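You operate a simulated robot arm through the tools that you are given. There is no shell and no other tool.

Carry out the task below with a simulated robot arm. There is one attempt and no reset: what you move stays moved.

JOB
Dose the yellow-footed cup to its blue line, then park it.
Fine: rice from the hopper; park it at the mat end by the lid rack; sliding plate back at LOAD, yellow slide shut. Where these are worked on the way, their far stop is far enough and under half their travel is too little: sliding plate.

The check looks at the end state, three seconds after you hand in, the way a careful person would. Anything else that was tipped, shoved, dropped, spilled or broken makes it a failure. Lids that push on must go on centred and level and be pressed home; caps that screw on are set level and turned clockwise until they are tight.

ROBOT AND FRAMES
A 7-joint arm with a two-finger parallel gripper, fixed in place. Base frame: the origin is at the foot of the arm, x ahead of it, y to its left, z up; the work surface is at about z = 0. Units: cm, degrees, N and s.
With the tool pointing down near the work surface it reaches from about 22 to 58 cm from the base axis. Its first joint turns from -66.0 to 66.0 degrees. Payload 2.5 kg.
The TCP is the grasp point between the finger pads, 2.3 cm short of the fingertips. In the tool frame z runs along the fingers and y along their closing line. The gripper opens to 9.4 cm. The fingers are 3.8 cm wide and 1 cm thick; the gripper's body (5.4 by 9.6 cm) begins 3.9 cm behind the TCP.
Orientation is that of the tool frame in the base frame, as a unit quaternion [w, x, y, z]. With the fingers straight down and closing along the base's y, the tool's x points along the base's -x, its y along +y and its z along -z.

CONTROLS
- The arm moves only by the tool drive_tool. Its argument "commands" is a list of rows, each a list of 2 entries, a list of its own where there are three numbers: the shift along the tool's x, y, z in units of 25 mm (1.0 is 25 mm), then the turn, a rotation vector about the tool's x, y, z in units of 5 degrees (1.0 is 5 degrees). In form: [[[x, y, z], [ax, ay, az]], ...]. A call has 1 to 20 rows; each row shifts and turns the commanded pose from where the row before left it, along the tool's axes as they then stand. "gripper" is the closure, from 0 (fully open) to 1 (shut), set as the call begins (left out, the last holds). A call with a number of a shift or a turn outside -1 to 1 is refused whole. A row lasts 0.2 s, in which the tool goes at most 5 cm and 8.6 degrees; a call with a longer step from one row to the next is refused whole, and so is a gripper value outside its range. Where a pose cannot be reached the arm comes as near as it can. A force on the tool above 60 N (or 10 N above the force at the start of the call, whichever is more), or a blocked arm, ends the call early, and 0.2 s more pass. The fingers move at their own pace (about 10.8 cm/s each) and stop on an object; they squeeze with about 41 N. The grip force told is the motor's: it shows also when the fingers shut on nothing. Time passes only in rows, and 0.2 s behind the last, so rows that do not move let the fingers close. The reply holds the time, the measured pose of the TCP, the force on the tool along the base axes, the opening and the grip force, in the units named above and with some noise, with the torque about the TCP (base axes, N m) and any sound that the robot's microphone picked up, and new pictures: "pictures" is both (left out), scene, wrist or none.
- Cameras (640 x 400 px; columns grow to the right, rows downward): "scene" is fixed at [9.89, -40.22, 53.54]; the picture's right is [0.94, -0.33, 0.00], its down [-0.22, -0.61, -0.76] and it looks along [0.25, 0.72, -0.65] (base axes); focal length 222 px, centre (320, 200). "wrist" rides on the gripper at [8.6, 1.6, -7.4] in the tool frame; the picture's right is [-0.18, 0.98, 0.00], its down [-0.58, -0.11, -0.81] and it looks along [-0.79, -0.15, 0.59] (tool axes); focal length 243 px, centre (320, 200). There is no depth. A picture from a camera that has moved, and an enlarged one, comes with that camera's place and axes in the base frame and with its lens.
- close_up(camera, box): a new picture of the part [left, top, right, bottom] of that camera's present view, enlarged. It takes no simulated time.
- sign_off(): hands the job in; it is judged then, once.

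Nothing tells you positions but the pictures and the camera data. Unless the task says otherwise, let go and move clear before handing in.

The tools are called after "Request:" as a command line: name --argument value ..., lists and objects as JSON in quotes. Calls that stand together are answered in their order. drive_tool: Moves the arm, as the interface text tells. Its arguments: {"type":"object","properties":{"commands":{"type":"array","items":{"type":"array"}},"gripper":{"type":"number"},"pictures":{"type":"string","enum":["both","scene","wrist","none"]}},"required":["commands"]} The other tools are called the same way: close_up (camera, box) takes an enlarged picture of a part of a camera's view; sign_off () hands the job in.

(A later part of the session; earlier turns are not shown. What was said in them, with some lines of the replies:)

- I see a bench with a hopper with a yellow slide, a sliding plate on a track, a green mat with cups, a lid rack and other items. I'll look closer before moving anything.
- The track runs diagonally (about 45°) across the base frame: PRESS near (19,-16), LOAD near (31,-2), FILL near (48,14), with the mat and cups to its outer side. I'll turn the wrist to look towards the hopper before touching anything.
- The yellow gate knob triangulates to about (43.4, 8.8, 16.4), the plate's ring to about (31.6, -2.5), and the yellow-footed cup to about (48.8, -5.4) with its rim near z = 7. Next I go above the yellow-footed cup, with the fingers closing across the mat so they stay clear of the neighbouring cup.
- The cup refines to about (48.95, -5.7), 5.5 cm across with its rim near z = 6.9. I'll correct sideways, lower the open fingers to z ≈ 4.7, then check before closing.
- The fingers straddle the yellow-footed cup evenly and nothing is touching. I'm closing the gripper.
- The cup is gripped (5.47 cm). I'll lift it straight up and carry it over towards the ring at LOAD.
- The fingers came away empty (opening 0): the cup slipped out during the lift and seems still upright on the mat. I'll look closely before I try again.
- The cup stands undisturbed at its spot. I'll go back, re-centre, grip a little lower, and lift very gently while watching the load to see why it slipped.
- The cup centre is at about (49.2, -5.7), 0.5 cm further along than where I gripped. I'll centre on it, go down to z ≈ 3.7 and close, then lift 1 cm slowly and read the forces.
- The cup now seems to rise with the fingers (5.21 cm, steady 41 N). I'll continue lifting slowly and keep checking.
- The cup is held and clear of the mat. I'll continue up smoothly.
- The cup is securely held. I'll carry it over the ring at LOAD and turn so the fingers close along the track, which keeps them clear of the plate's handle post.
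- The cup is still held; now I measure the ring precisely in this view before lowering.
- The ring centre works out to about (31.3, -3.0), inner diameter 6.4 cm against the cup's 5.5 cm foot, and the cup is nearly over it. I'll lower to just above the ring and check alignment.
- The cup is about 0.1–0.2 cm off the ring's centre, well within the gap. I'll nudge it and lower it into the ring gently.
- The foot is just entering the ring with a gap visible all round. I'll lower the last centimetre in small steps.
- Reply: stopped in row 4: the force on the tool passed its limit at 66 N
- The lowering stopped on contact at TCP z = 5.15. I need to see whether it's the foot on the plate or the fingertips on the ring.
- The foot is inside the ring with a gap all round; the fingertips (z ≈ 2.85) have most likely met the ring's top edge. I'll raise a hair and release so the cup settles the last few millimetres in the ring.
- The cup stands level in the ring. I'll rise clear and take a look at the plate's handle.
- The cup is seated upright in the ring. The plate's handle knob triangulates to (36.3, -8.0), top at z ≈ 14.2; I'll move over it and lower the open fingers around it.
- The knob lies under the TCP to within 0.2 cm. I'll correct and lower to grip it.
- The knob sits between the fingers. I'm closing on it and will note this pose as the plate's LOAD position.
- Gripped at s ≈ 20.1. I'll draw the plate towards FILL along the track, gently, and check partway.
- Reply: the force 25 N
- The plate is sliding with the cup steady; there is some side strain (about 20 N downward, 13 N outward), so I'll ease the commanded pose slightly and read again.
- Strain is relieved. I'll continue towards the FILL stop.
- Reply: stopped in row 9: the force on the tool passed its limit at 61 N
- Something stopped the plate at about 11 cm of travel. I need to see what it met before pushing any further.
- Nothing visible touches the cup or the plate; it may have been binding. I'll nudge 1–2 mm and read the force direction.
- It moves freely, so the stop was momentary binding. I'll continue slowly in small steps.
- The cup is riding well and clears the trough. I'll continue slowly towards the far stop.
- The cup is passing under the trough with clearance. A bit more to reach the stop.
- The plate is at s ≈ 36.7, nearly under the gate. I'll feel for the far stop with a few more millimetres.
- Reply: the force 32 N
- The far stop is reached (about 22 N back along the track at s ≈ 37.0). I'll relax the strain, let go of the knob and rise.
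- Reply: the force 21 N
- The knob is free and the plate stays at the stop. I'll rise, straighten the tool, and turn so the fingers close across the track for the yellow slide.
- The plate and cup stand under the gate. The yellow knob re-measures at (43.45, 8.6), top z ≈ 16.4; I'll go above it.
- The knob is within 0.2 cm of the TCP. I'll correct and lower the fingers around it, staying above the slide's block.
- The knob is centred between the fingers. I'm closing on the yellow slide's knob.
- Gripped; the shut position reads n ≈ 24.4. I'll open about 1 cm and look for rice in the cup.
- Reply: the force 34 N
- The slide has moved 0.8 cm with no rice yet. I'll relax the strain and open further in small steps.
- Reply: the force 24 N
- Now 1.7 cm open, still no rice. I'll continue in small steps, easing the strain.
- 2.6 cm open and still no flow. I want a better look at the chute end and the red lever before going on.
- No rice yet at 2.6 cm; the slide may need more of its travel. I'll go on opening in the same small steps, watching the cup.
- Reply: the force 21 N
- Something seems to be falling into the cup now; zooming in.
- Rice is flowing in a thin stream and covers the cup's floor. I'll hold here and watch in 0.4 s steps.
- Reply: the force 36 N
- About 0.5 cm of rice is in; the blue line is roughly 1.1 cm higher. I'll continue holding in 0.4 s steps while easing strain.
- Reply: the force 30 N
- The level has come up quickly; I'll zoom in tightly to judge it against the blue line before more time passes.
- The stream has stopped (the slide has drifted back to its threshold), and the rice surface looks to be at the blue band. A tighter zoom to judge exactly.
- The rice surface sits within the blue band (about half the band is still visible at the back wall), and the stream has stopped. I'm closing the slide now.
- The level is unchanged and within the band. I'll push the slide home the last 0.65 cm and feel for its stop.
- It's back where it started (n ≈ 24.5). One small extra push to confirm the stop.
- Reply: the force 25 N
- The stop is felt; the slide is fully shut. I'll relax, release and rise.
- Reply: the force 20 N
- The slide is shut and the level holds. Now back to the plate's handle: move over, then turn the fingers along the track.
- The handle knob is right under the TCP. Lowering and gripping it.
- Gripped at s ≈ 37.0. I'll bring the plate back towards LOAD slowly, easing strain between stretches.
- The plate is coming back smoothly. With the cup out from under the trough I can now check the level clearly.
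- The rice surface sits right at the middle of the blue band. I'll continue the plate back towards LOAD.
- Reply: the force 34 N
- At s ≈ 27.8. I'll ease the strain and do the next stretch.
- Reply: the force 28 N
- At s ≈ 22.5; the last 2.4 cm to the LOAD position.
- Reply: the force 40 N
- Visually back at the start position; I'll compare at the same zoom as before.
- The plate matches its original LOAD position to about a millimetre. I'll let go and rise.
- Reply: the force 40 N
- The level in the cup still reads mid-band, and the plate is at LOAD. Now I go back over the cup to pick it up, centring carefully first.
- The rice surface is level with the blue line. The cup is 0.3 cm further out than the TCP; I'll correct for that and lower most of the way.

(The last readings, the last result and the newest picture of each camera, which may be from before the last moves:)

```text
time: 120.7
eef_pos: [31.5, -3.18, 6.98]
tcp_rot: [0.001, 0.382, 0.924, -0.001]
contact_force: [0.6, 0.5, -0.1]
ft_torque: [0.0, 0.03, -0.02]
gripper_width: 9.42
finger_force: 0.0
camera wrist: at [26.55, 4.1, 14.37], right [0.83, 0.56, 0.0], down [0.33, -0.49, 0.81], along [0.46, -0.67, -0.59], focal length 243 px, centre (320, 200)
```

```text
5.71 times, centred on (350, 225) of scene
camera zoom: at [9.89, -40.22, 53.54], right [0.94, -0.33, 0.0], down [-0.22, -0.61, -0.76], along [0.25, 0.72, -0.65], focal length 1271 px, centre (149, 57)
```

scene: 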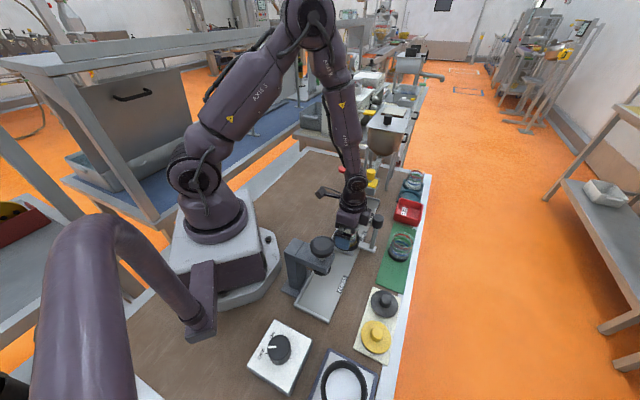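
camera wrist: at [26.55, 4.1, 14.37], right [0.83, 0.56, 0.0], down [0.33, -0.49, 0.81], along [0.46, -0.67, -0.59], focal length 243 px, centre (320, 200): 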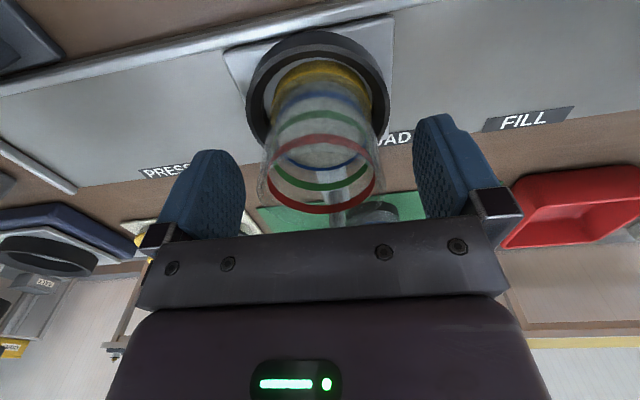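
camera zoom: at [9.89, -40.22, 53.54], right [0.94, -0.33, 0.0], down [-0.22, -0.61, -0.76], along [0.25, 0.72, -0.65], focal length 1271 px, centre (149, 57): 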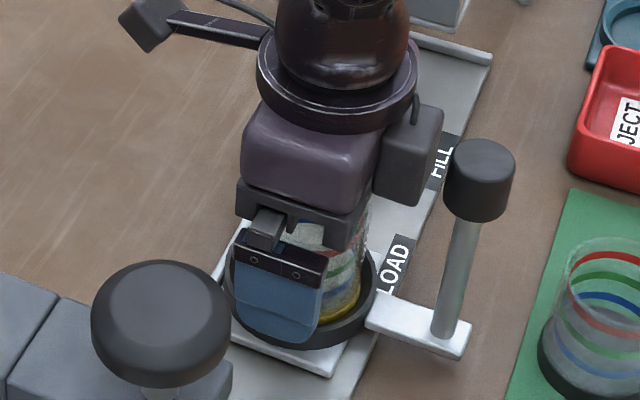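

Well centred. Lowering the last bit to just above the ring and closing.

Request:
drive_tool --commands '[[[0, 0.02, 0.25], [0, 0, 0]], [[0, 0, 0.25], [0, 0, 0]], [[0, 0, 0.16], [0, 0, 0]], [[0, 0, 0], [0, 0, 0]]]' --gripper 0 --pictures "none"

Request:
drive_tool --commands '[[[0, 0, 0], [0, 0, 0]], [[0, 0, 0], [0, 0, 0]], [[0, 0, 0], [0, 0, 0]], [[0, 0, 0], [0, 0, 0]], [[0, 0, 0], [0, 0, 0]]]' --gripper 1

Request:
close_up --camera "wrist" --box '[200, 0, 440, 240]'

```text
time: 121.7
eef_pos: [31.57, -3.1, 5.36]
tcp_rot: [0.0, 0.384, 0.923, 0.0]
contact_force: [-1.0, 0.0, -0.5]
ft_torque: [0.01, 0.0, 0.01]
gripper_width: 9.42
finger_force: 0.2
```

```text
time: 122.9
eef_pos: [31.42, -2.97, 5.39]
tcp_rot: [0.001, 0.383, 0.924, -0.001]
contact_force: [0.9, 0.4, -0.7]
ft_torque: [-0.01, 0.04, -0.01]
gripper_width: 5.09
finger_force: 40.7
camera wrist: at [26.58, 4.26, 12.8], right [0.83, 0.56, 0.0], down [0.33, -0.49, 0.81], along [0.46, -0.67, -0.59], focal length 243 px, centre (320, 200)
```

scene: 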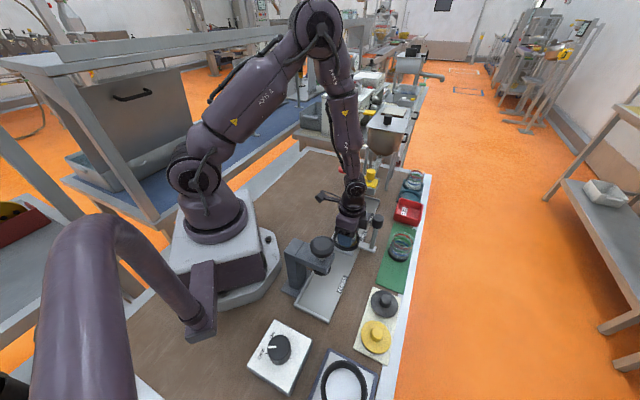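
wrist: 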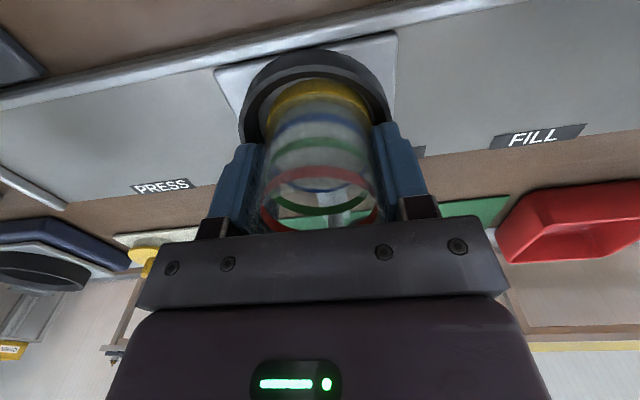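

```text
1.67 times, centred on (320, 120) of wrist
camera zoom: at [26.58, 4.26, 12.8], right [0.83, 0.56, 0.0], down [0.33, -0.49, 0.81], along [0.46, -0.67, -0.59], focal length 404 px, centre (320, 333)
```

zoom: 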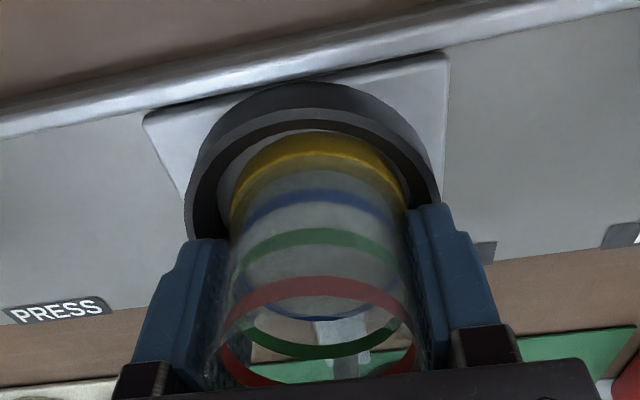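

The grip settles at 5.09 cm, the same as the secure grip before. I'll lift very gently and check that the cup follows.

Request:
drive_tool --commands '[[[0, 0, -0.05], [0, 0, 0]], [[0, 0, -0.08], [0, 0, 0]], [[0, 0, -0.1], [0, 0, 0]], [[0, 0, -0.1], [0, 0, 0]], [[0, 0, 0], [0, 0, 0]]]' --gripper 1

Request:
close_up --camera "wrist" --box '[200, 0, 440, 240]'

Request:
close_up --camera "scene" --box '[315, 190, 385, 260]'

```text
time: 124.1
eef_pos: [31.37, -3.13, 6.14]
tcp_rot: [0.001, 0.384, 0.923, -0.001]
contact_force: [-0.9, -0.1, -0.5]
ft_torque: [0.01, 0.0, -0.05]
gripper_width: 5.11
finger_force: 40.9
camera wrist: at [26.49, 4.17, 13.61], right [0.83, 0.56, 0.0], down [0.33, -0.49, 0.81], along [0.46, -0.67, -0.59], focal length 243 px, centre (320, 200)
```

scene: 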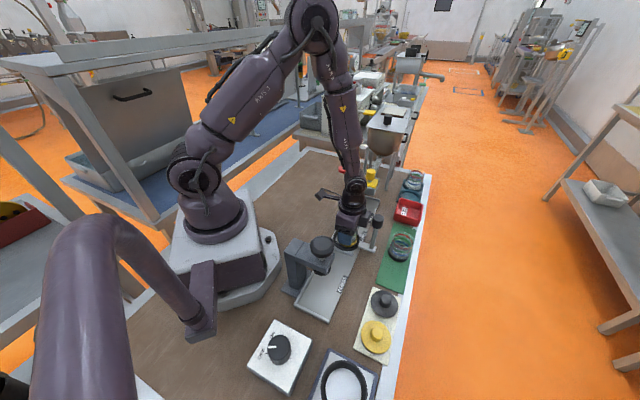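
wrist: 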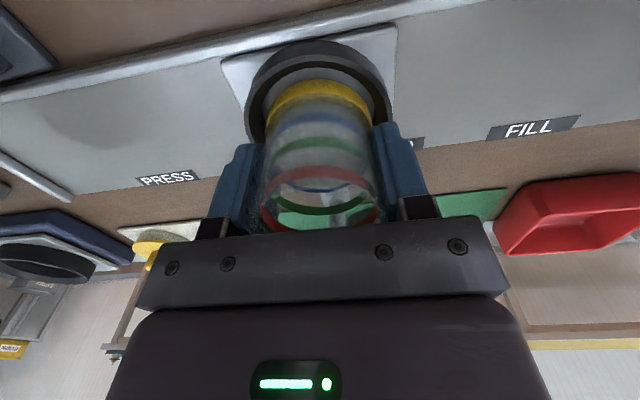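

```text
1.67 times, centred on (320, 120) of wrist
camera zoom: at [26.49, 4.17, 13.61], right [0.83, 0.56, 0.0], down [0.33, -0.49, 0.81], along [0.46, -0.67, -0.59], focal length 404 px, centre (320, 333)
```

zoom: 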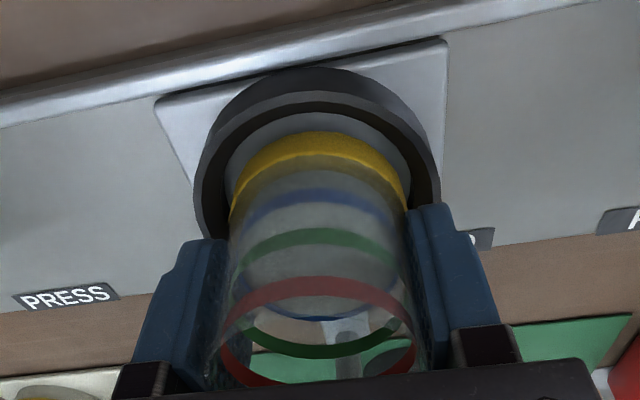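

```text
5.71 times, centred on (350, 225) of scene
camera zoom: at [9.89, -40.22, 53.54], right [0.94, -0.33, 0.0], down [-0.22, -0.61, -0.76], along [0.25, 0.72, -0.65], focal length 1271 px, centre (149, 57)
```

zoom: 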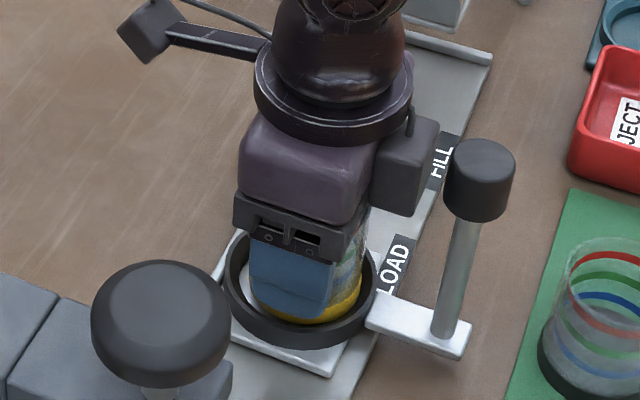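

The cup rises with the fingers. I'll lift it clear of the ring, then slide away from the handle (towards smaller s) before crossing to the mat.

Request:
drive_tool --commands '[[[0, 0, -0.08], [0, 0, 0]], [[0, 0, -0.12], [0, 0, 0]], [[0, 0, -0.16], [0, 0, 0]], [[0, 0, -0.2], [0, 0, 0]], [[0, 0, -0.2], [0, 0, 0]], [[0, 0, -0.2], [0, 0, 0]], [[0, 0, -0.2], [0, 0, 0]], [[0, 0, -0.16], [0, 0, 0]], [[0, 0, -0.1], [0, 0, 0]], [[0, 0, 0], [0, 0, 0]]]' --gripper 1

Request:
close_up --camera "wrist" --box '[200, 0, 440, 240]'

```text
time: 126.3
eef_pos: [31.5, -3.18, 9.73]
tcp_rot: [0.001, 0.384, 0.924, -0.001]
contact_force: [-0.1, 0.1, -1.2]
ft_torque: [-0.01, -0.03, 0.01]
gripper_width: 5.1
finger_force: 40.8
camera wrist: at [26.63, 4.23, 17.07], right [0.83, 0.56, 0.0], down [0.33, -0.49, 0.81], along [0.46, -0.67, -0.59], focal length 243 px, centre (320, 200)
```

scene: 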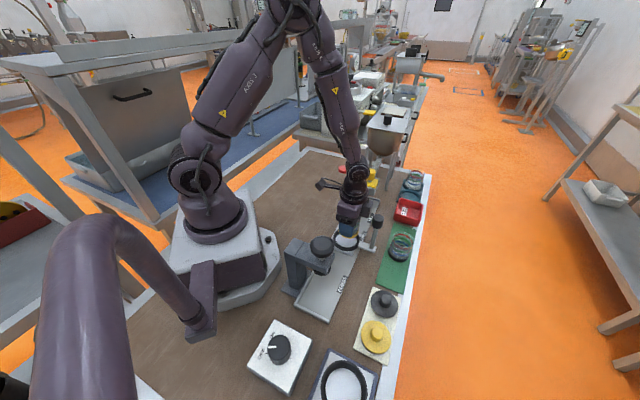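
wrist: 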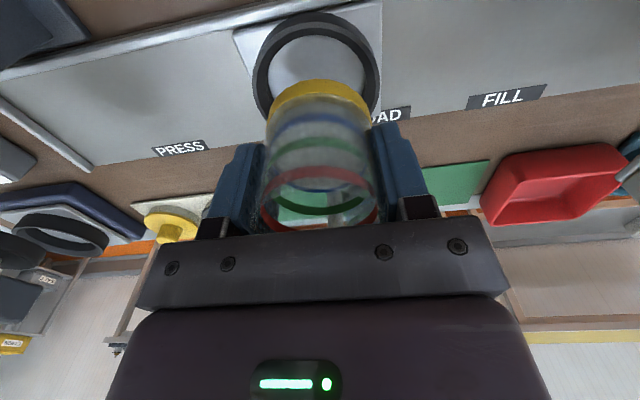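

```text
1.67 times, centred on (320, 120) of wrist
camera zoom: at [26.63, 4.23, 17.07], right [0.83, 0.56, 0.0], down [0.33, -0.49, 0.81], along [0.46, -0.67, -0.59], focal length 404 px, centre (320, 333)
```

zoom: 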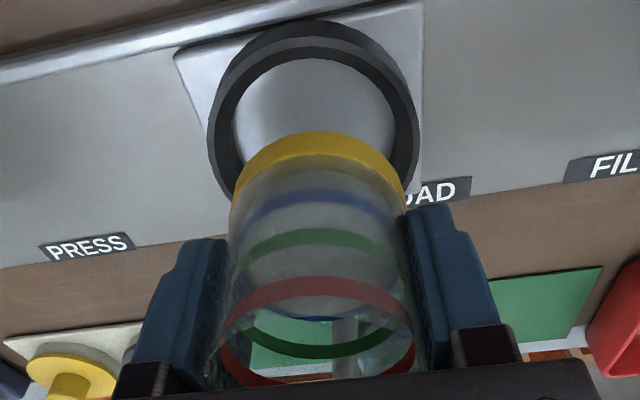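

Stable. Now moving along −s, smoothly, to pass between the press and the handle.

Request:
drive_tool --commands '[[[0, -0.06, 0], [0, 0, 0]], [[0, -0.12, 0], [0, 0, 0]], [[0, -0.2, 0], [0, 0, 0]], [[0, -0.26, 0], [0, 0, 0]], [[0, -0.28, 0], [0, 0, 0]], [[0, -0.28, 0], [0, 0, 0]], [[0, -0.28, 0], [0, 0, 0]], [[0, -0.28, 0], [0, 0, 0]], [[0, -0.28, 0], [0, 0, 0]], [[0, -0.26, 0], [0, 0, 0]], [[0, -0.22, 0], [0, 0, 0]], [[0, -0.16, 0], [0, 0, 0]], [[0, -0.08, 0], [0, 0, 0]], [[0, -0.04, 0], [0, 0, 0]], [[0, 0, 0], [0, 0, 0]]]' --gripper 1

Request:
close_up --camera "scene" --box '[300, 200, 420, 300]'

```text
time: 129.5
eef_pos: [26.59, -8.0, 9.7]
tcp_rot: [0.001, 0.384, 0.924, 0.0]
contact_force: [0.1, -0.5, -1.1]
ft_torque: [0.0, 0.0, 0.01]
gripper_width: 5.13
finger_force: 41.2
camera wrist: at [21.69, -0.71, 17.08], right [0.83, 0.56, 0.0], down [0.33, -0.49, 0.81], along [0.46, -0.67, -0.59], focal length 243 px, centre (320, 200)
```

scene: 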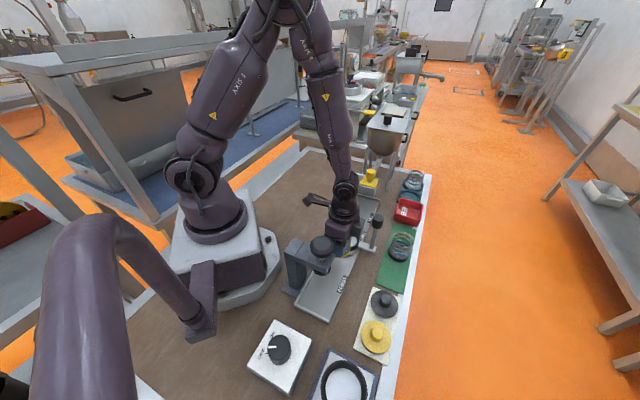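
wrist: 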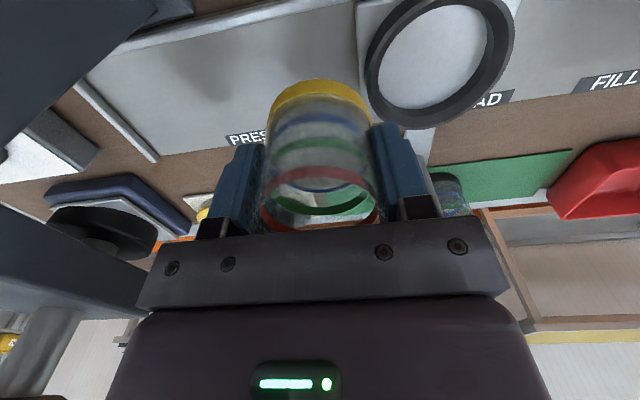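

```text
4.00 times, centred on (360, 250) of scene
camera zoom: at [9.89, -40.22, 53.54], right [0.94, -0.33, 0.0], down [-0.22, -0.61, -0.76], along [0.25, 0.72, -0.65], focal length 889 px, centre (160, 0)
```

zoom: 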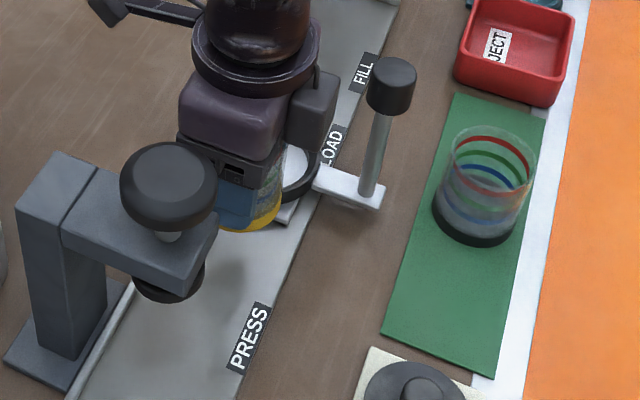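

Clear of the handle. Now crossing outwards to the mat.

Request:
drive_tool --commands '[[[-0.08, 0, 0], [0, 0, 0]], [[-0.16, 0, 0], [0, 0, 0]], [[-0.25, 0, 0], [0, 0, 0]], [[-0.33, 0, 0], [0, 0, 0]], [[-0.33, 0, 0], [0, 0, 0]], [[-0.33, 0, 0], [0, 0, 0]], [[-0.33, 0, 0], [0, 0, 0]], [[-0.33, 0, 0], [0, 0, 0]], [[-0.33, 0, 0], [0, 0, 0]], [[-0.33, 0, 0], [0, 0, 0]], [[-0.33, 0, 0], [0, 0, 0]], [[-0.33, 0, 0], [0, 0, 0]], [[-0.33, 0, 0], [0, 0, 0]], [[-0.33, 0, 0], [0, 0, 0]], [[-0.33, 0, 0], [0, 0, 0]], [[-0.33, 0, 0], [0, 0, 0]], [[-0.33, 0, 0], [0, 0, 0]], [[-0.28, 0, 0], [0, 0, 0]], [[-0.17, 0, 0], [0, 0, 0]], [[-0.1, 0, 0], [0, 0, 0]]]' --gripper 1

Request:
close_up --camera "scene" --box '[320, 200, 440, 320]'

Request:
close_up --camera "wrist" --box '[200, 0, 440, 240]'

```text
time: 133.7
eef_pos: [36.6, -17.83, 9.59]
tcp_rot: [0.001, 0.383, 0.924, 0.0]
contact_force: [-0.8, 0.6, 0.1]
ft_torque: [0.0, 0.02, -0.03]
gripper_width: 5.12
finger_force: 41.2
camera wrist: at [31.6, -10.62, 17.03], right [0.83, 0.56, 0.0], down [0.33, -0.49, 0.81], along [0.46, -0.67, -0.59], focal length 243 px, centre (320, 200)
```

scene: 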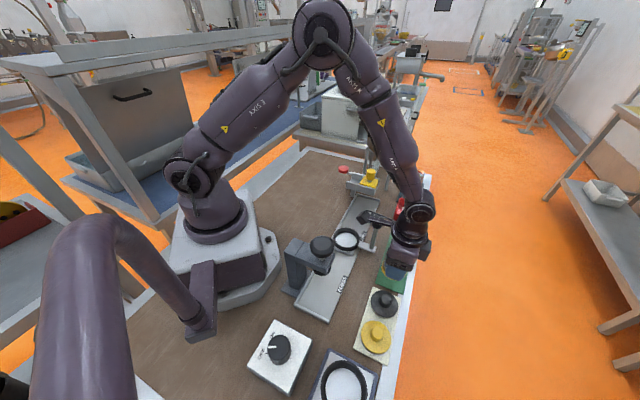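
wrist: 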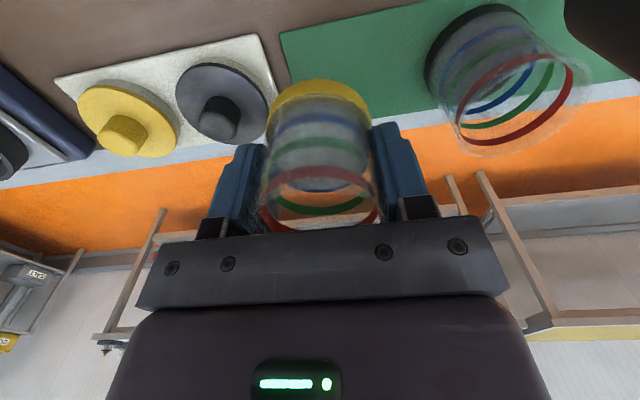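

```text
3.33 times, centred on (380, 260) of scene
camera zoom: at [9.89, -40.22, 53.54], right [0.94, -0.33, 0.0], down [-0.22, -0.61, -0.76], along [0.25, 0.72, -0.65], focal length 741 px, centre (120, 0)
```

zoom: 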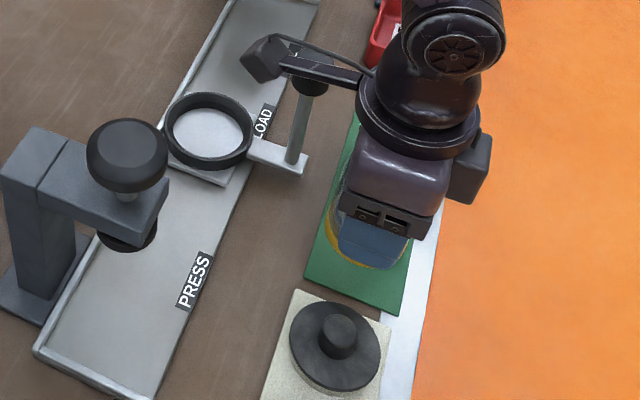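

```text
1.67 times, centred on (320, 120) of wrist
camera zoom: at [31.6, -10.62, 17.03], right [0.83, 0.56, 0.0], down [0.33, -0.49, 0.81], along [0.46, -0.67, -0.59], focal length 404 px, centre (320, 333)
```

zoom: 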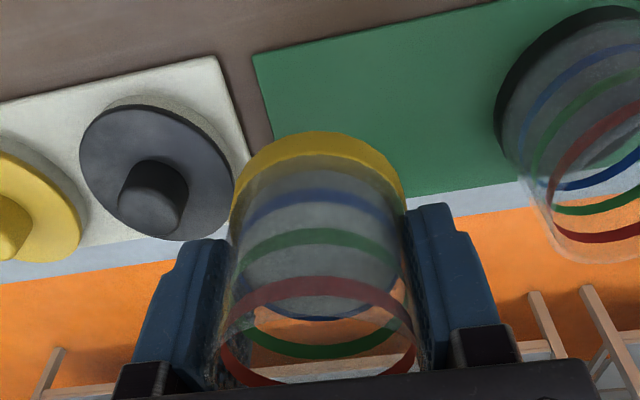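

The cup is over the mat's end by the lid rack. I'll shift 1.4 cm further onto the mat and lower to just above it.

Request:
drive_tool --commands '[[[0, 0.1, 0], [0, 0, 0]], [[0, 0.2, 0], [0, 0, 0]], [[0, 0.18, 0], [0, 0, 0]], [[0, 0.09, 0.08], [0, 0, 0]], [[0, 0, 0.16], [0, 0, 0]], [[0, 0, 0.25], [0, 0, 0]], [[0, 0, 0.28], [0, 0, 0]], [[0, 0, 0.28], [0, 0, 0]], [[0, 0, 0.28], [0, 0, 0]], [[0, 0, 0.24], [0, 0, 0]], [[0, 0, 0.16], [0, 0, 0]], [[0, 0, 0.08], [0, 0, 0]], [[0, 0, 0], [0, 0, 0]]]' --gripper 1

Request:
close_up --camera "scene" --box '[340, 200, 430, 300]'

Request:
close_up --camera "wrist" --box '[200, 0, 440, 240]'

```text
time: 136.5
eef_pos: [37.41, -16.96, 5.13]
tcp_rot: [0.001, 0.383, 0.924, 0.0]
contact_force: [-0.3, 0.0, -0.4]
ft_torque: [-0.04, -0.01, -0.03]
gripper_width: 5.13
finger_force: 41.3
camera wrist: at [32.53, -9.57, 12.56], right [0.83, 0.56, 0.0], down [0.33, -0.49, 0.81], along [0.46, -0.67, -0.59], focal length 243 px, centre (320, 200)
```

scene: 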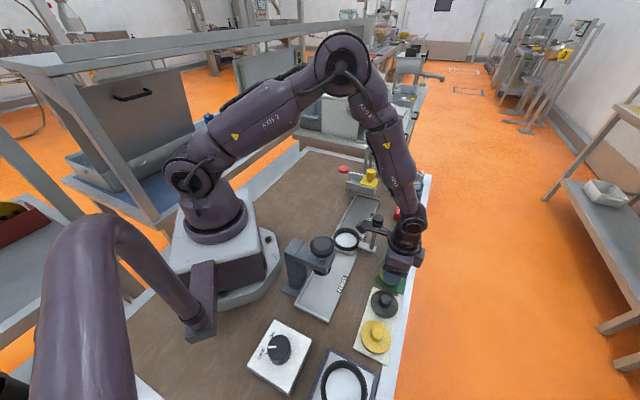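
wrist: 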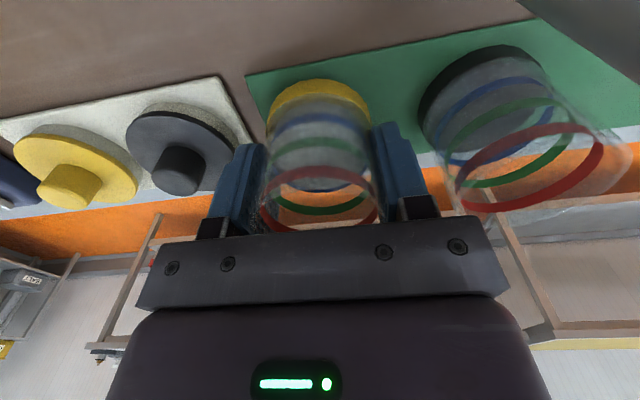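

```text
4.00 times, centred on (385, 250) of scene
camera zoom: at [9.89, -40.22, 53.54], right [0.94, -0.33, 0.0], down [-0.22, -0.61, -0.76], along [0.25, 0.72, -0.65], focal length 889 px, centre (60, 0)
```

zoom: 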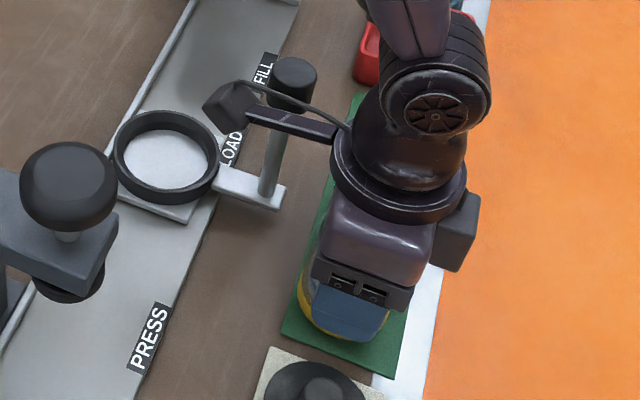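

```text
1.67 times, centred on (320, 120) of wrist
camera zoom: at [32.53, -9.57, 12.56], right [0.83, 0.56, 0.0], down [0.33, -0.49, 0.81], along [0.46, -0.67, -0.59], focal length 404 px, centre (320, 333)
```

zoom: 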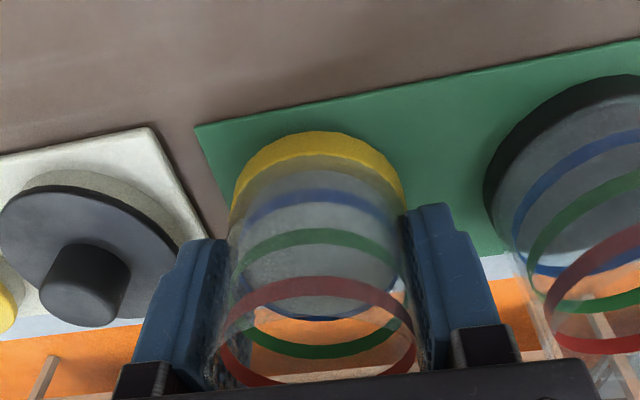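

Just above the mat, clear of the handle and the neighbouring cup. Lowering in millimetre steps until it touches.

Request:
drive_tool --commands '[[[0, 0.03, 0.06], [0, 0, 0]], [[0, 0, 0.06], [0, 0, 0]], [[0, 0, 0.06], [0, 0, 0]], [[0, 0, 0], [0, 0, 0]]]' --gripper 1 --pictures "none"

Request:
drive_tool --commands '[[[0, 0, 0.04], [0, 0, 0]], [[0, 0, 0.04], [0, 0, 0]], [[0, 0, 0], [0, 0, 0]]]' --gripper 1 --pictures "wrist"

```text
time: 137.5
eef_pos: [37.6, -16.88, 4.73]
tcp_rot: [0.001, 0.383, 0.924, -0.001]
contact_force: [0.1, -0.8, 0.3]
ft_torque: [0.03, -0.01, 0.0]
gripper_width: 5.13
finger_force: 41.2
```

```text
time: 138.3
eef_pos: [37.57, -16.91, 4.57]
tcp_rot: [0.001, 0.383, 0.924, -0.001]
contact_force: [-0.2, 0.4, -0.7]
ft_torque: [-0.02, -0.01, 0.0]
gripper_width: 5.12
finger_force: 40.8
camera wrist: at [32.6, -9.52, 12.01], right [0.83, 0.56, 0.0], down [0.33, -0.49, 0.81], along [0.46, -0.67, -0.59], focal length 243 px, centre (320, 200)
```

wrist: 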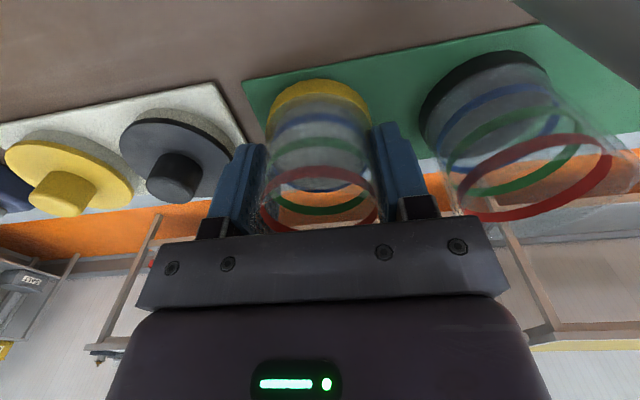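

No contact yet; a few more fine steps.

Request:
drive_tool --commands '[[[0, 0, 0.03], [0, 0, 0]], [[0, 0, 0.03], [0, 0, 0]], [[0, 0, 0], [0, 0, 0]]]' --gripper 1 --pictures "none"

Request:
drive_tool --commands '[[[0, 0, 0.03], [0, 0, 0]], [[0, 0, 0], [0, 0, 0]]]' --gripper 1 --pictures "none"

Request:
close_up --camera "wrist" --box '[240, 50, 400, 150]'

```text
time: 139.1
eef_pos: [37.47, -16.99, 4.42]
tcp_rot: [0.001, 0.383, 0.924, 0.0]
contact_force: [0.1, 0.3, -0.1]
ft_torque: [0.01, 0.02, -0.01]
gripper_width: 5.1
finger_force: 41.0
```

```text
time: 139.7
eef_pos: [37.55, -16.89, 4.28]
tcp_rot: [0.001, 0.383, 0.924, -0.001]
contact_force: [-0.4, -0.6, -1.0]
ft_torque: [0.03, -0.01, 0.0]
gripper_width: 5.13
finger_force: 41.0
```

```text
4.00 times, centred on (320, 100) of wrist
camera zoom: at [32.6, -9.58, 11.73], right [0.83, 0.56, 0.0], down [0.33, -0.49, 0.81], along [0.46, -0.67, -0.59], focal length 970 px, centre (320, 600)
```

zoom: 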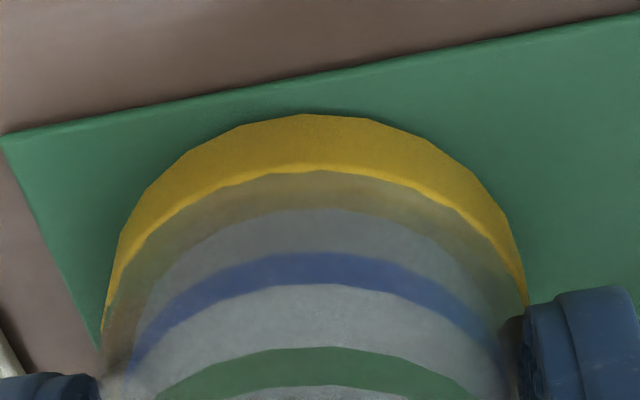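

Very close to the mat now (contact shadow around the foot). Continuing.

Request:
drive_tool --commands '[[[0, 0, 0.03], [0, 0, 0]], [[0, 0, 0], [0, 0, 0]]]' --gripper 1 --pictures "none"

Request:
drive_tool --commands '[[[0, 0, 0.03], [0, 0, 0]], [[0, 0, 0], [0, 0, 0]]]' --gripper 1 --pictures "none"

Request:
close_up --camera "wrist" --box '[240, 50, 400, 150]'

```text
time: 140.3
eef_pos: [37.51, -16.9, 4.19]
tcp_rot: [0.001, 0.384, 0.924, 0.0]
contact_force: [0.4, -0.7, -0.7]
ft_torque: [0.01, -0.01, 0.02]
gripper_width: 5.12
finger_force: 40.6
```

```text
time: 140.9
eef_pos: [37.43, -16.86, 4.13]
tcp_rot: [0.001, 0.384, 0.923, 0.0]
contact_force: [0.1, 0.2, 0.1]
ft_torque: [0.02, -0.01, 0.0]
gripper_width: 5.13
finger_force: 41.0
```

```text
4.00 times, centred on (320, 100) of wrist
camera zoom: at [32.52, -9.57, 11.53], right [0.83, 0.56, 0.0], down [0.33, -0.49, 0.81], along [0.46, -0.67, -0.59], focal length 970 px, centre (320, 600)
```

zoom: 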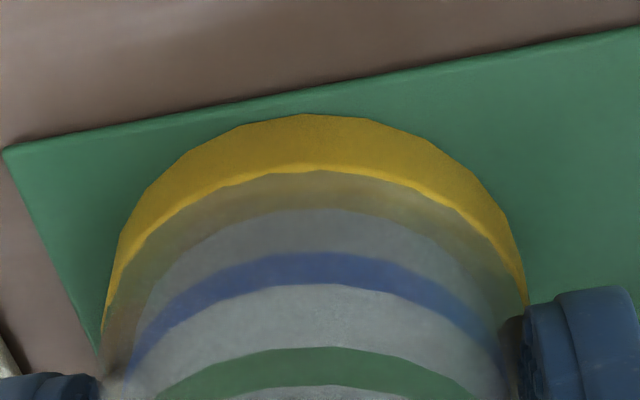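

Still free; continuing in sub-millimetre steps until I feel the mat.

Request:
drive_tool --commands '[[[0, 0, 0.03], [0, 0, 0]], [[0, 0, 0], [0, 0, 0]]]' --gripper 1 --pictures "none"

Request:
drive_tool --commands '[[[0, 0, 0.03], [0, 0, 0]], [[0, 0, 0], [0, 0, 0]]]' --gripper 1 --pictures "none"

Request:
drive_tool --commands '[[[0, 0, 0.03], [0, 0, 0]], [[0, 0, 0], [0, 0, 0]]]' --gripper 1 --pictures "none"

Request:
close_up --camera "wrist" --box '[240, 50, 400, 150]'

```text
time: 141.5
eef_pos: [37.53, -16.89, 4.16]
tcp_rot: [0.001, 0.384, 0.923, 0.0]
contact_force: [-1.0, 1.2, 0.3]
ft_torque: [0.0, 0.05, -0.05]
gripper_width: 5.14
finger_force: 41.3
```

```text
time: 142.1
eef_pos: [37.42, -16.98, 4.07]
tcp_rot: [0.001, 0.383, 0.924, 0.0]
contact_force: [-6.1, 2.7, 15.4]
ft_torque: [0.05, 0.17, 0.02]
gripper_width: 5.13
finger_force: 41.0
```

```text
time: 142.7
eef_pos: [37.5, -17.07, 4.1]
tcp_rot: [0.002, 0.384, 0.923, 0.0]
contact_force: [-12.1, 3.9, 31.5]
ft_torque: [0.17, 0.38, 0.05]
gripper_width: 5.11
finger_force: 40.8
```

```text
4.00 times, centred on (320, 100) of wrist
camera zoom: at [32.59, -9.61, 11.47], right [0.83, 0.56, 0.0], down [0.33, -0.49, 0.81], along [0.46, -0.67, -0.59], focal length 970 px, centre (320, 600)
```

zoom: 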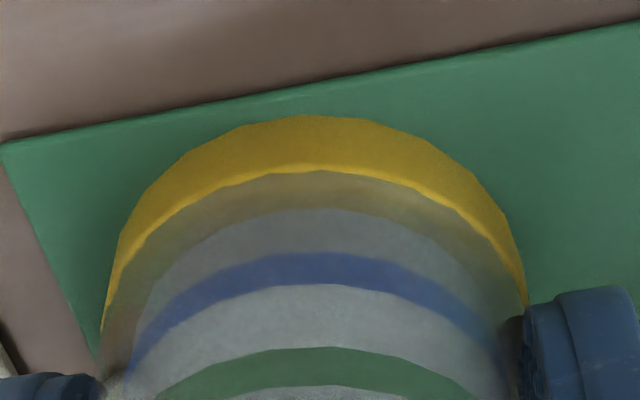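

The foot is on the mat (31 N). I'll back off a millimetre to unload, then open the fingers slightly.

Request:
drive_tool --commands '[[[0, 0, -0.05], [0, 0, 0]], [[0, 0, 0], [0, 0, 0]]]' --gripper 1 --pictures "none"

Request:
drive_tool --commands '[[[0, 0, 0], [0, 0, 0]], [[0, 0, 0], [0, 0, 0]], [[0, 0, 0], [0, 0, 0]], [[0, 0, 0], [0, 0, 0]]]' --gripper 0.31

Request:
close_up --camera "wrist" --box '[200, 0, 440, 240]'

Request:
close_up --camera "scene" --box '[340, 200, 430, 300]'

```text
time: 143.3
eef_pos: [37.59, -16.97, 4.07]
tcp_rot: [0.001, 0.382, 0.924, 0.0]
contact_force: [-2.1, 3.2, 5.5]
ft_torque: [0.02, 0.08, 0.01]
gripper_width: 5.12
finger_force: 40.9
```

```text
time: 144.3
eef_pos: [37.58, -17.08, 4.08]
tcp_rot: [0.001, 0.384, 0.923, 0.0]
contact_force: [-0.6, -0.5, -0.7]
ft_torque: [0.02, 0.01, 0.02]
gripper_width: 6.46
finger_force: 0.2
camera wrist: at [32.62, -9.67, 11.55], right [0.83, 0.56, 0.0], down [0.33, -0.49, 0.81], along [0.46, -0.67, -0.59], focal length 243 px, centre (320, 200)
```

scene: 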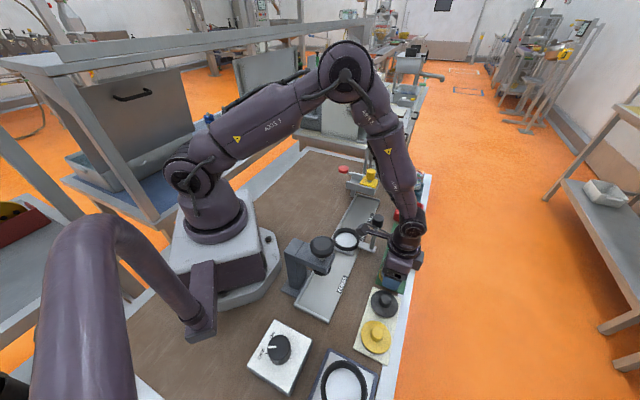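
wrist: 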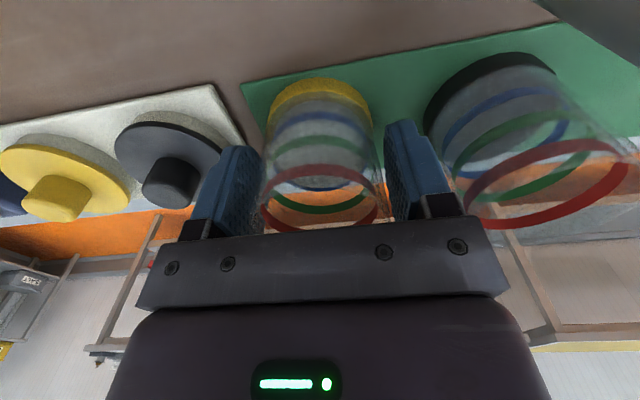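

```text
1.67 times, centred on (320, 120) of wrist
camera zoom: at [32.62, -9.67, 11.55], right [0.83, 0.56, 0.0], down [0.33, -0.49, 0.81], along [0.46, -0.67, -0.59], focal length 404 px, centre (320, 333)
```

zoom: 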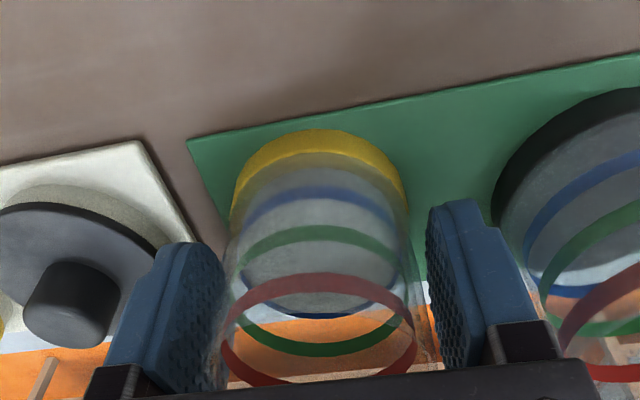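

```text
4.00 times, centred on (385, 250) of scene
camera zoom: at [9.89, -40.22, 53.54], right [0.94, -0.33, 0.0], down [-0.22, -0.61, -0.76], along [0.25, 0.72, -0.65], focal length 889 px, centre (60, 0)
```

zoom: 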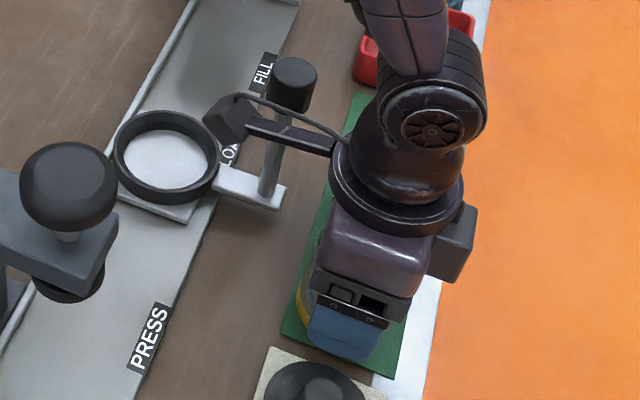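

Released; the cup stands upright on the mat end. I'll rise straight up gently.

Request:
drive_tool --commands '[[[0, 0, -0.1], [0, 0, 0]], [[0, 0, -0.2], [0, 0, 0]], [[0, 0, -0.3], [0, 0, 0]], [[0, 0, -0.4], [0, 0, 0]], [[0, 0, -0.5], [0, 0, 0]], [[0, 0, -0.7], [0, 0, 0]], [[0, 0, -0.9], [0, 0, 0]], [[0, 0, -0.9], [0, 0, 0]], [[0, 0, -0.9], [0, 0, 0]], [[0, 0, -0.9], [0, 0, 0]], [[0, 0, -0.6], [0, 0, 0]], [[0, 0, -0.3], [0, 0, 0]], [[0, 0, 0], [0, 0, 0]]]' --gripper 0.31

Request:
close_up --camera "scene" --box '[370, 220, 430, 300]'

Request:
close_up --camera "scene" --box '[330, 150, 420, 260]'

Request:
close_up --camera "wrist" --box '[200, 0, 440, 150]'

```text
time: 147.1
eef_pos: [37.58, -17.1, 20.57]
tcp_rot: [0.002, 0.384, 0.923, -0.001]
contact_force: [0.7, -1.0, -0.1]
ft_torque: [0.02, 0.02, -0.04]
gripper_width: 6.48
finger_force: 0.0
camera wrist: at [32.68, -9.75, 28.04], right [0.83, 0.56, 0.0], down [0.33, -0.49, 0.81], along [0.46, -0.67, -0.59], focal length 243 px, centre (320, 200)
```

scene: 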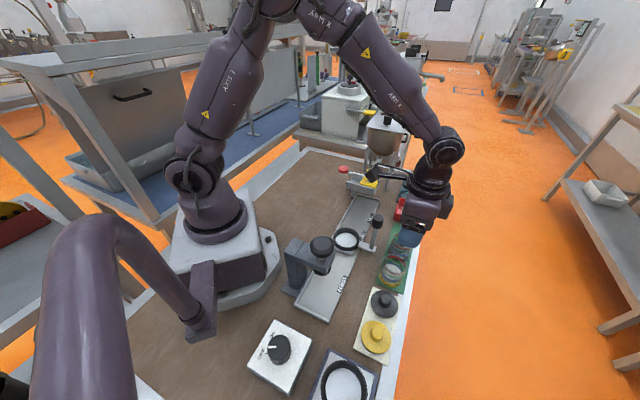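
wrist: 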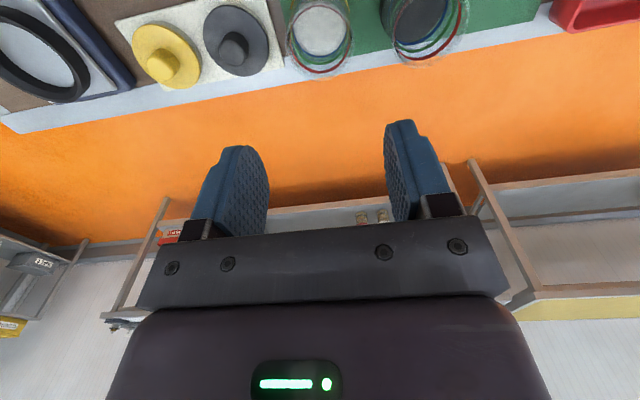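

```text
5.00 times, centred on (400, 260) of scene
camera zoom: at [9.89, -40.22, 53.54], right [0.94, -0.33, 0.0], down [-0.22, -0.61, -0.76], along [0.25, 0.72, -0.65], focal length 1112 px, centre (-80, -100)
```

zoom: 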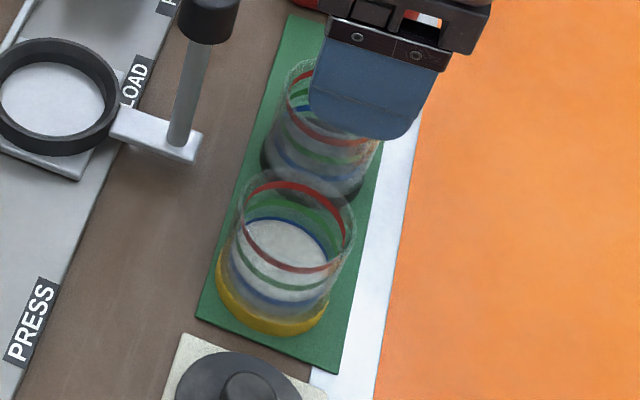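

```text
3.64 times, centred on (375, 205) of scene
camera zoom: at [9.89, -40.22, 53.54], right [0.94, -0.33, 0.0], down [-0.22, -0.61, -0.76], along [0.25, 0.72, -0.65], focal length 809 px, centre (120, 182)
```

zoom: 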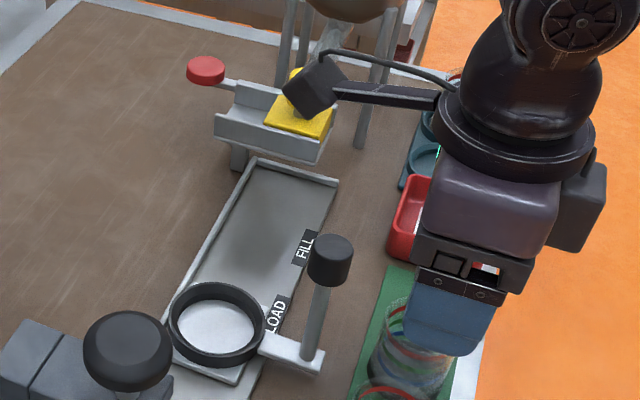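

```text
2.67 times, centred on (320, 75) of wrist
camera zoom: at [32.68, -9.75, 28.04], right [0.83, 0.56, 0.0], down [0.33, -0.49, 0.81], along [0.46, -0.67, -0.59], focal length 647 px, centre (320, 533)
```

zoom: 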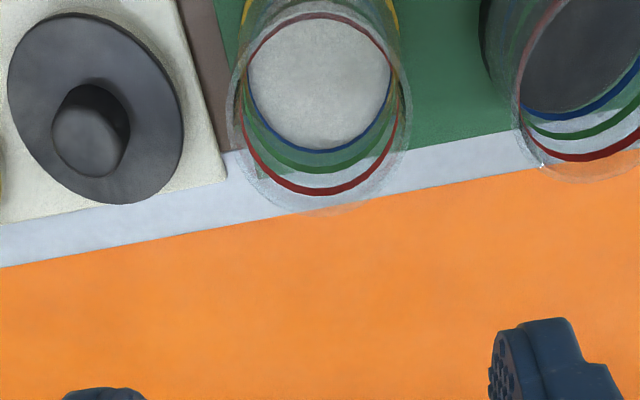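

The cup is parked upright at the mat end. I'll move the arm back out of the way and survey everything, including the level and any stray grains.

Request:
drive_tool --commands '[[[0, 0, -0.8], [0, 0, 0]], [[0, 0, -0.8], [0, 0, 0]], [[0.4, 0, -0.8], [0, 0, 0]], [[0.8, 0, -0.5], [0, 0, 0]], [[0.9, 0, 0], [0, 0, 0]], [[0.9, 0, 0], [0, 0, 0]], [[0.9, 0, 0], [0, 0, 0]], [[0.9, 0, 0], [0, 0, 0]], [[0.5, 0, 0], [0, 0, 0]], [[0, 0, 0], [0, 0, 0]]]' --gripper 0.31

Request:
close_up --camera "scene" --box '[380, 245, 410, 285]'

Request:
close_up --camera "scene" --box '[335, 150, 415, 260]'

Request:
close_up --camera "scene" --box '[340, 170, 390, 210]'

Request:
close_up --camera "wrist" --box '[200, 0, 440, 150]'

```text
time: 149.3
eef_pos: [28.23, -7.4, 28.07]
tcp_rot: [0.0, 0.383, 0.924, 0.001]
contact_force: [-0.4, 0.3, -0.8]
ft_torque: [0.01, -0.01, -0.01]
gripper_width: 6.48
finger_force: 0.0
camera wrist: at [23.19, -0.05, 35.47], right [0.83, 0.56, 0.0], down [0.33, -0.49, 0.81], along [0.46, -0.67, -0.59], focal length 243 px, centre (320, 200)
```

scene: 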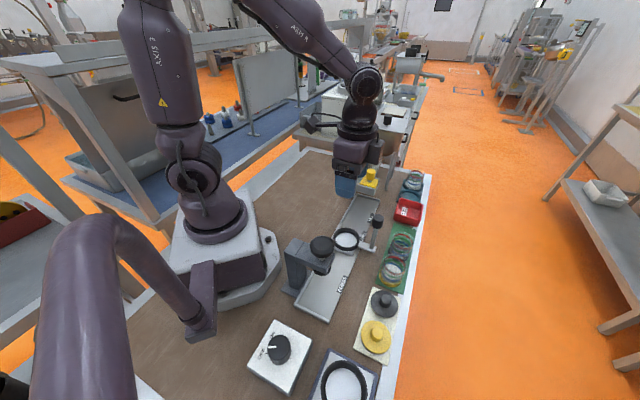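
wrist: 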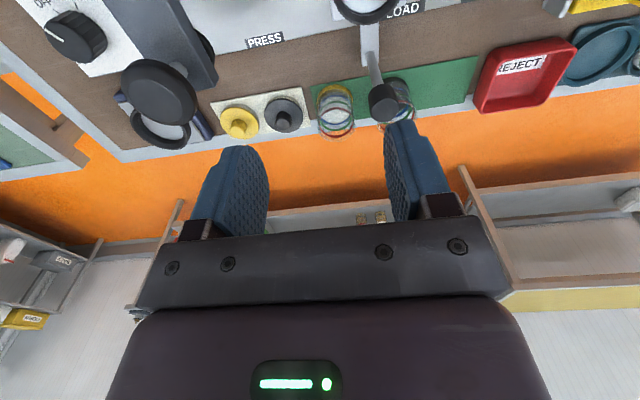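

```text
10.00 times, centred on (395, 265) of scene
camera zoom: at [9.89, -40.22, 53.54], right [0.94, -0.33, 0.0], down [-0.22, -0.61, -0.76], along [0.25, 0.72, -0.65], focal length 2224 px, centre (-430, -450)
```

zoom: 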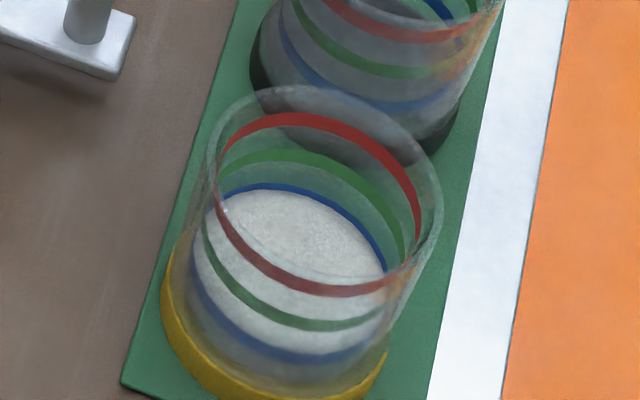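

```text
3.64 times, centred on (375, 205) of scene
camera zoom: at [9.89, -40.22, 53.54], right [0.94, -0.33, 0.0], down [-0.22, -0.61, -0.76], along [0.25, 0.72, -0.65], focal length 809 px, centre (120, 182)
```

zoom: 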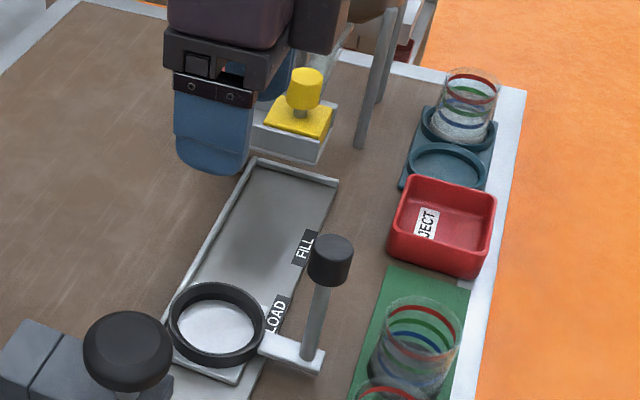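

```text
10.00 times, centred on (365, 190) of scene
camera zoom: at [9.89, -40.22, 53.54], right [0.94, -0.33, 0.0], down [-0.22, -0.61, -0.76], along [0.25, 0.72, -0.65], focal length 2224 px, centre (-130, 300)
```

zoom: 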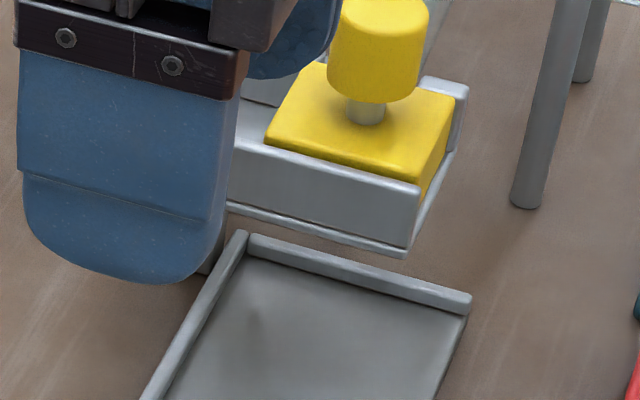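

```text
2.67 times, centred on (320, 75) of wrist
camera zoom: at [23.19, -0.05, 35.47], right [0.83, 0.56, 0.0], down [0.33, -0.49, 0.81], along [0.46, -0.67, -0.59], focal length 647 px, centre (320, 533)
```

zoom: 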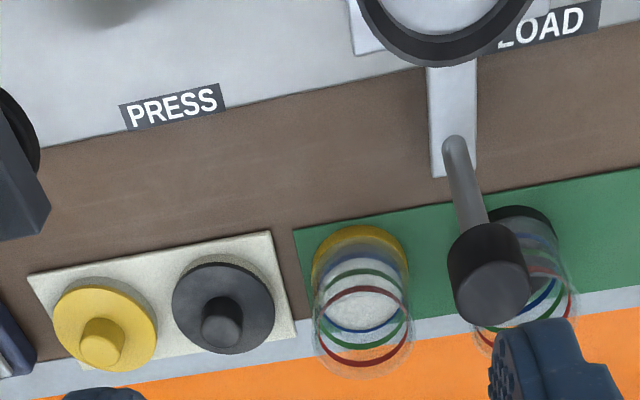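

The parked cup stands upright and wholly on the mat, at the end by the lid rack, with the rice surface at the middle of its blue band. The plate is back at LOAD, the yellow slide is shut, I see no stray grains, nothing else has moved, and the arm is clear, so I'm handing in.

Request:
sign_off

```text
The job is handed in.
```

I handed the job in. The yellow-footed cup holds rice to about the middle of its blue band and stands upright on the mat at the end by the lid rack.

- **Plate and slide:** the sliding plate went to its far stop for the fill and is back at LOAD, within about a millimetre of where it started. The yellow slide is shut against its stop.
- **Slipped grip:** my first try at lifting the empty cup failed because the fingers gripped it off-centre and came away. The cup stayed upright on the mat, and the second grip held.
- **Binding:** the plate stopped once part-way to FILL when it bound on the track. I eased it on slowly and it reached the stop.
- **Rest of the bench:** I saw no spilled grains in the last pictures and nothing else out of place. The gripper is open and the arm is clear.
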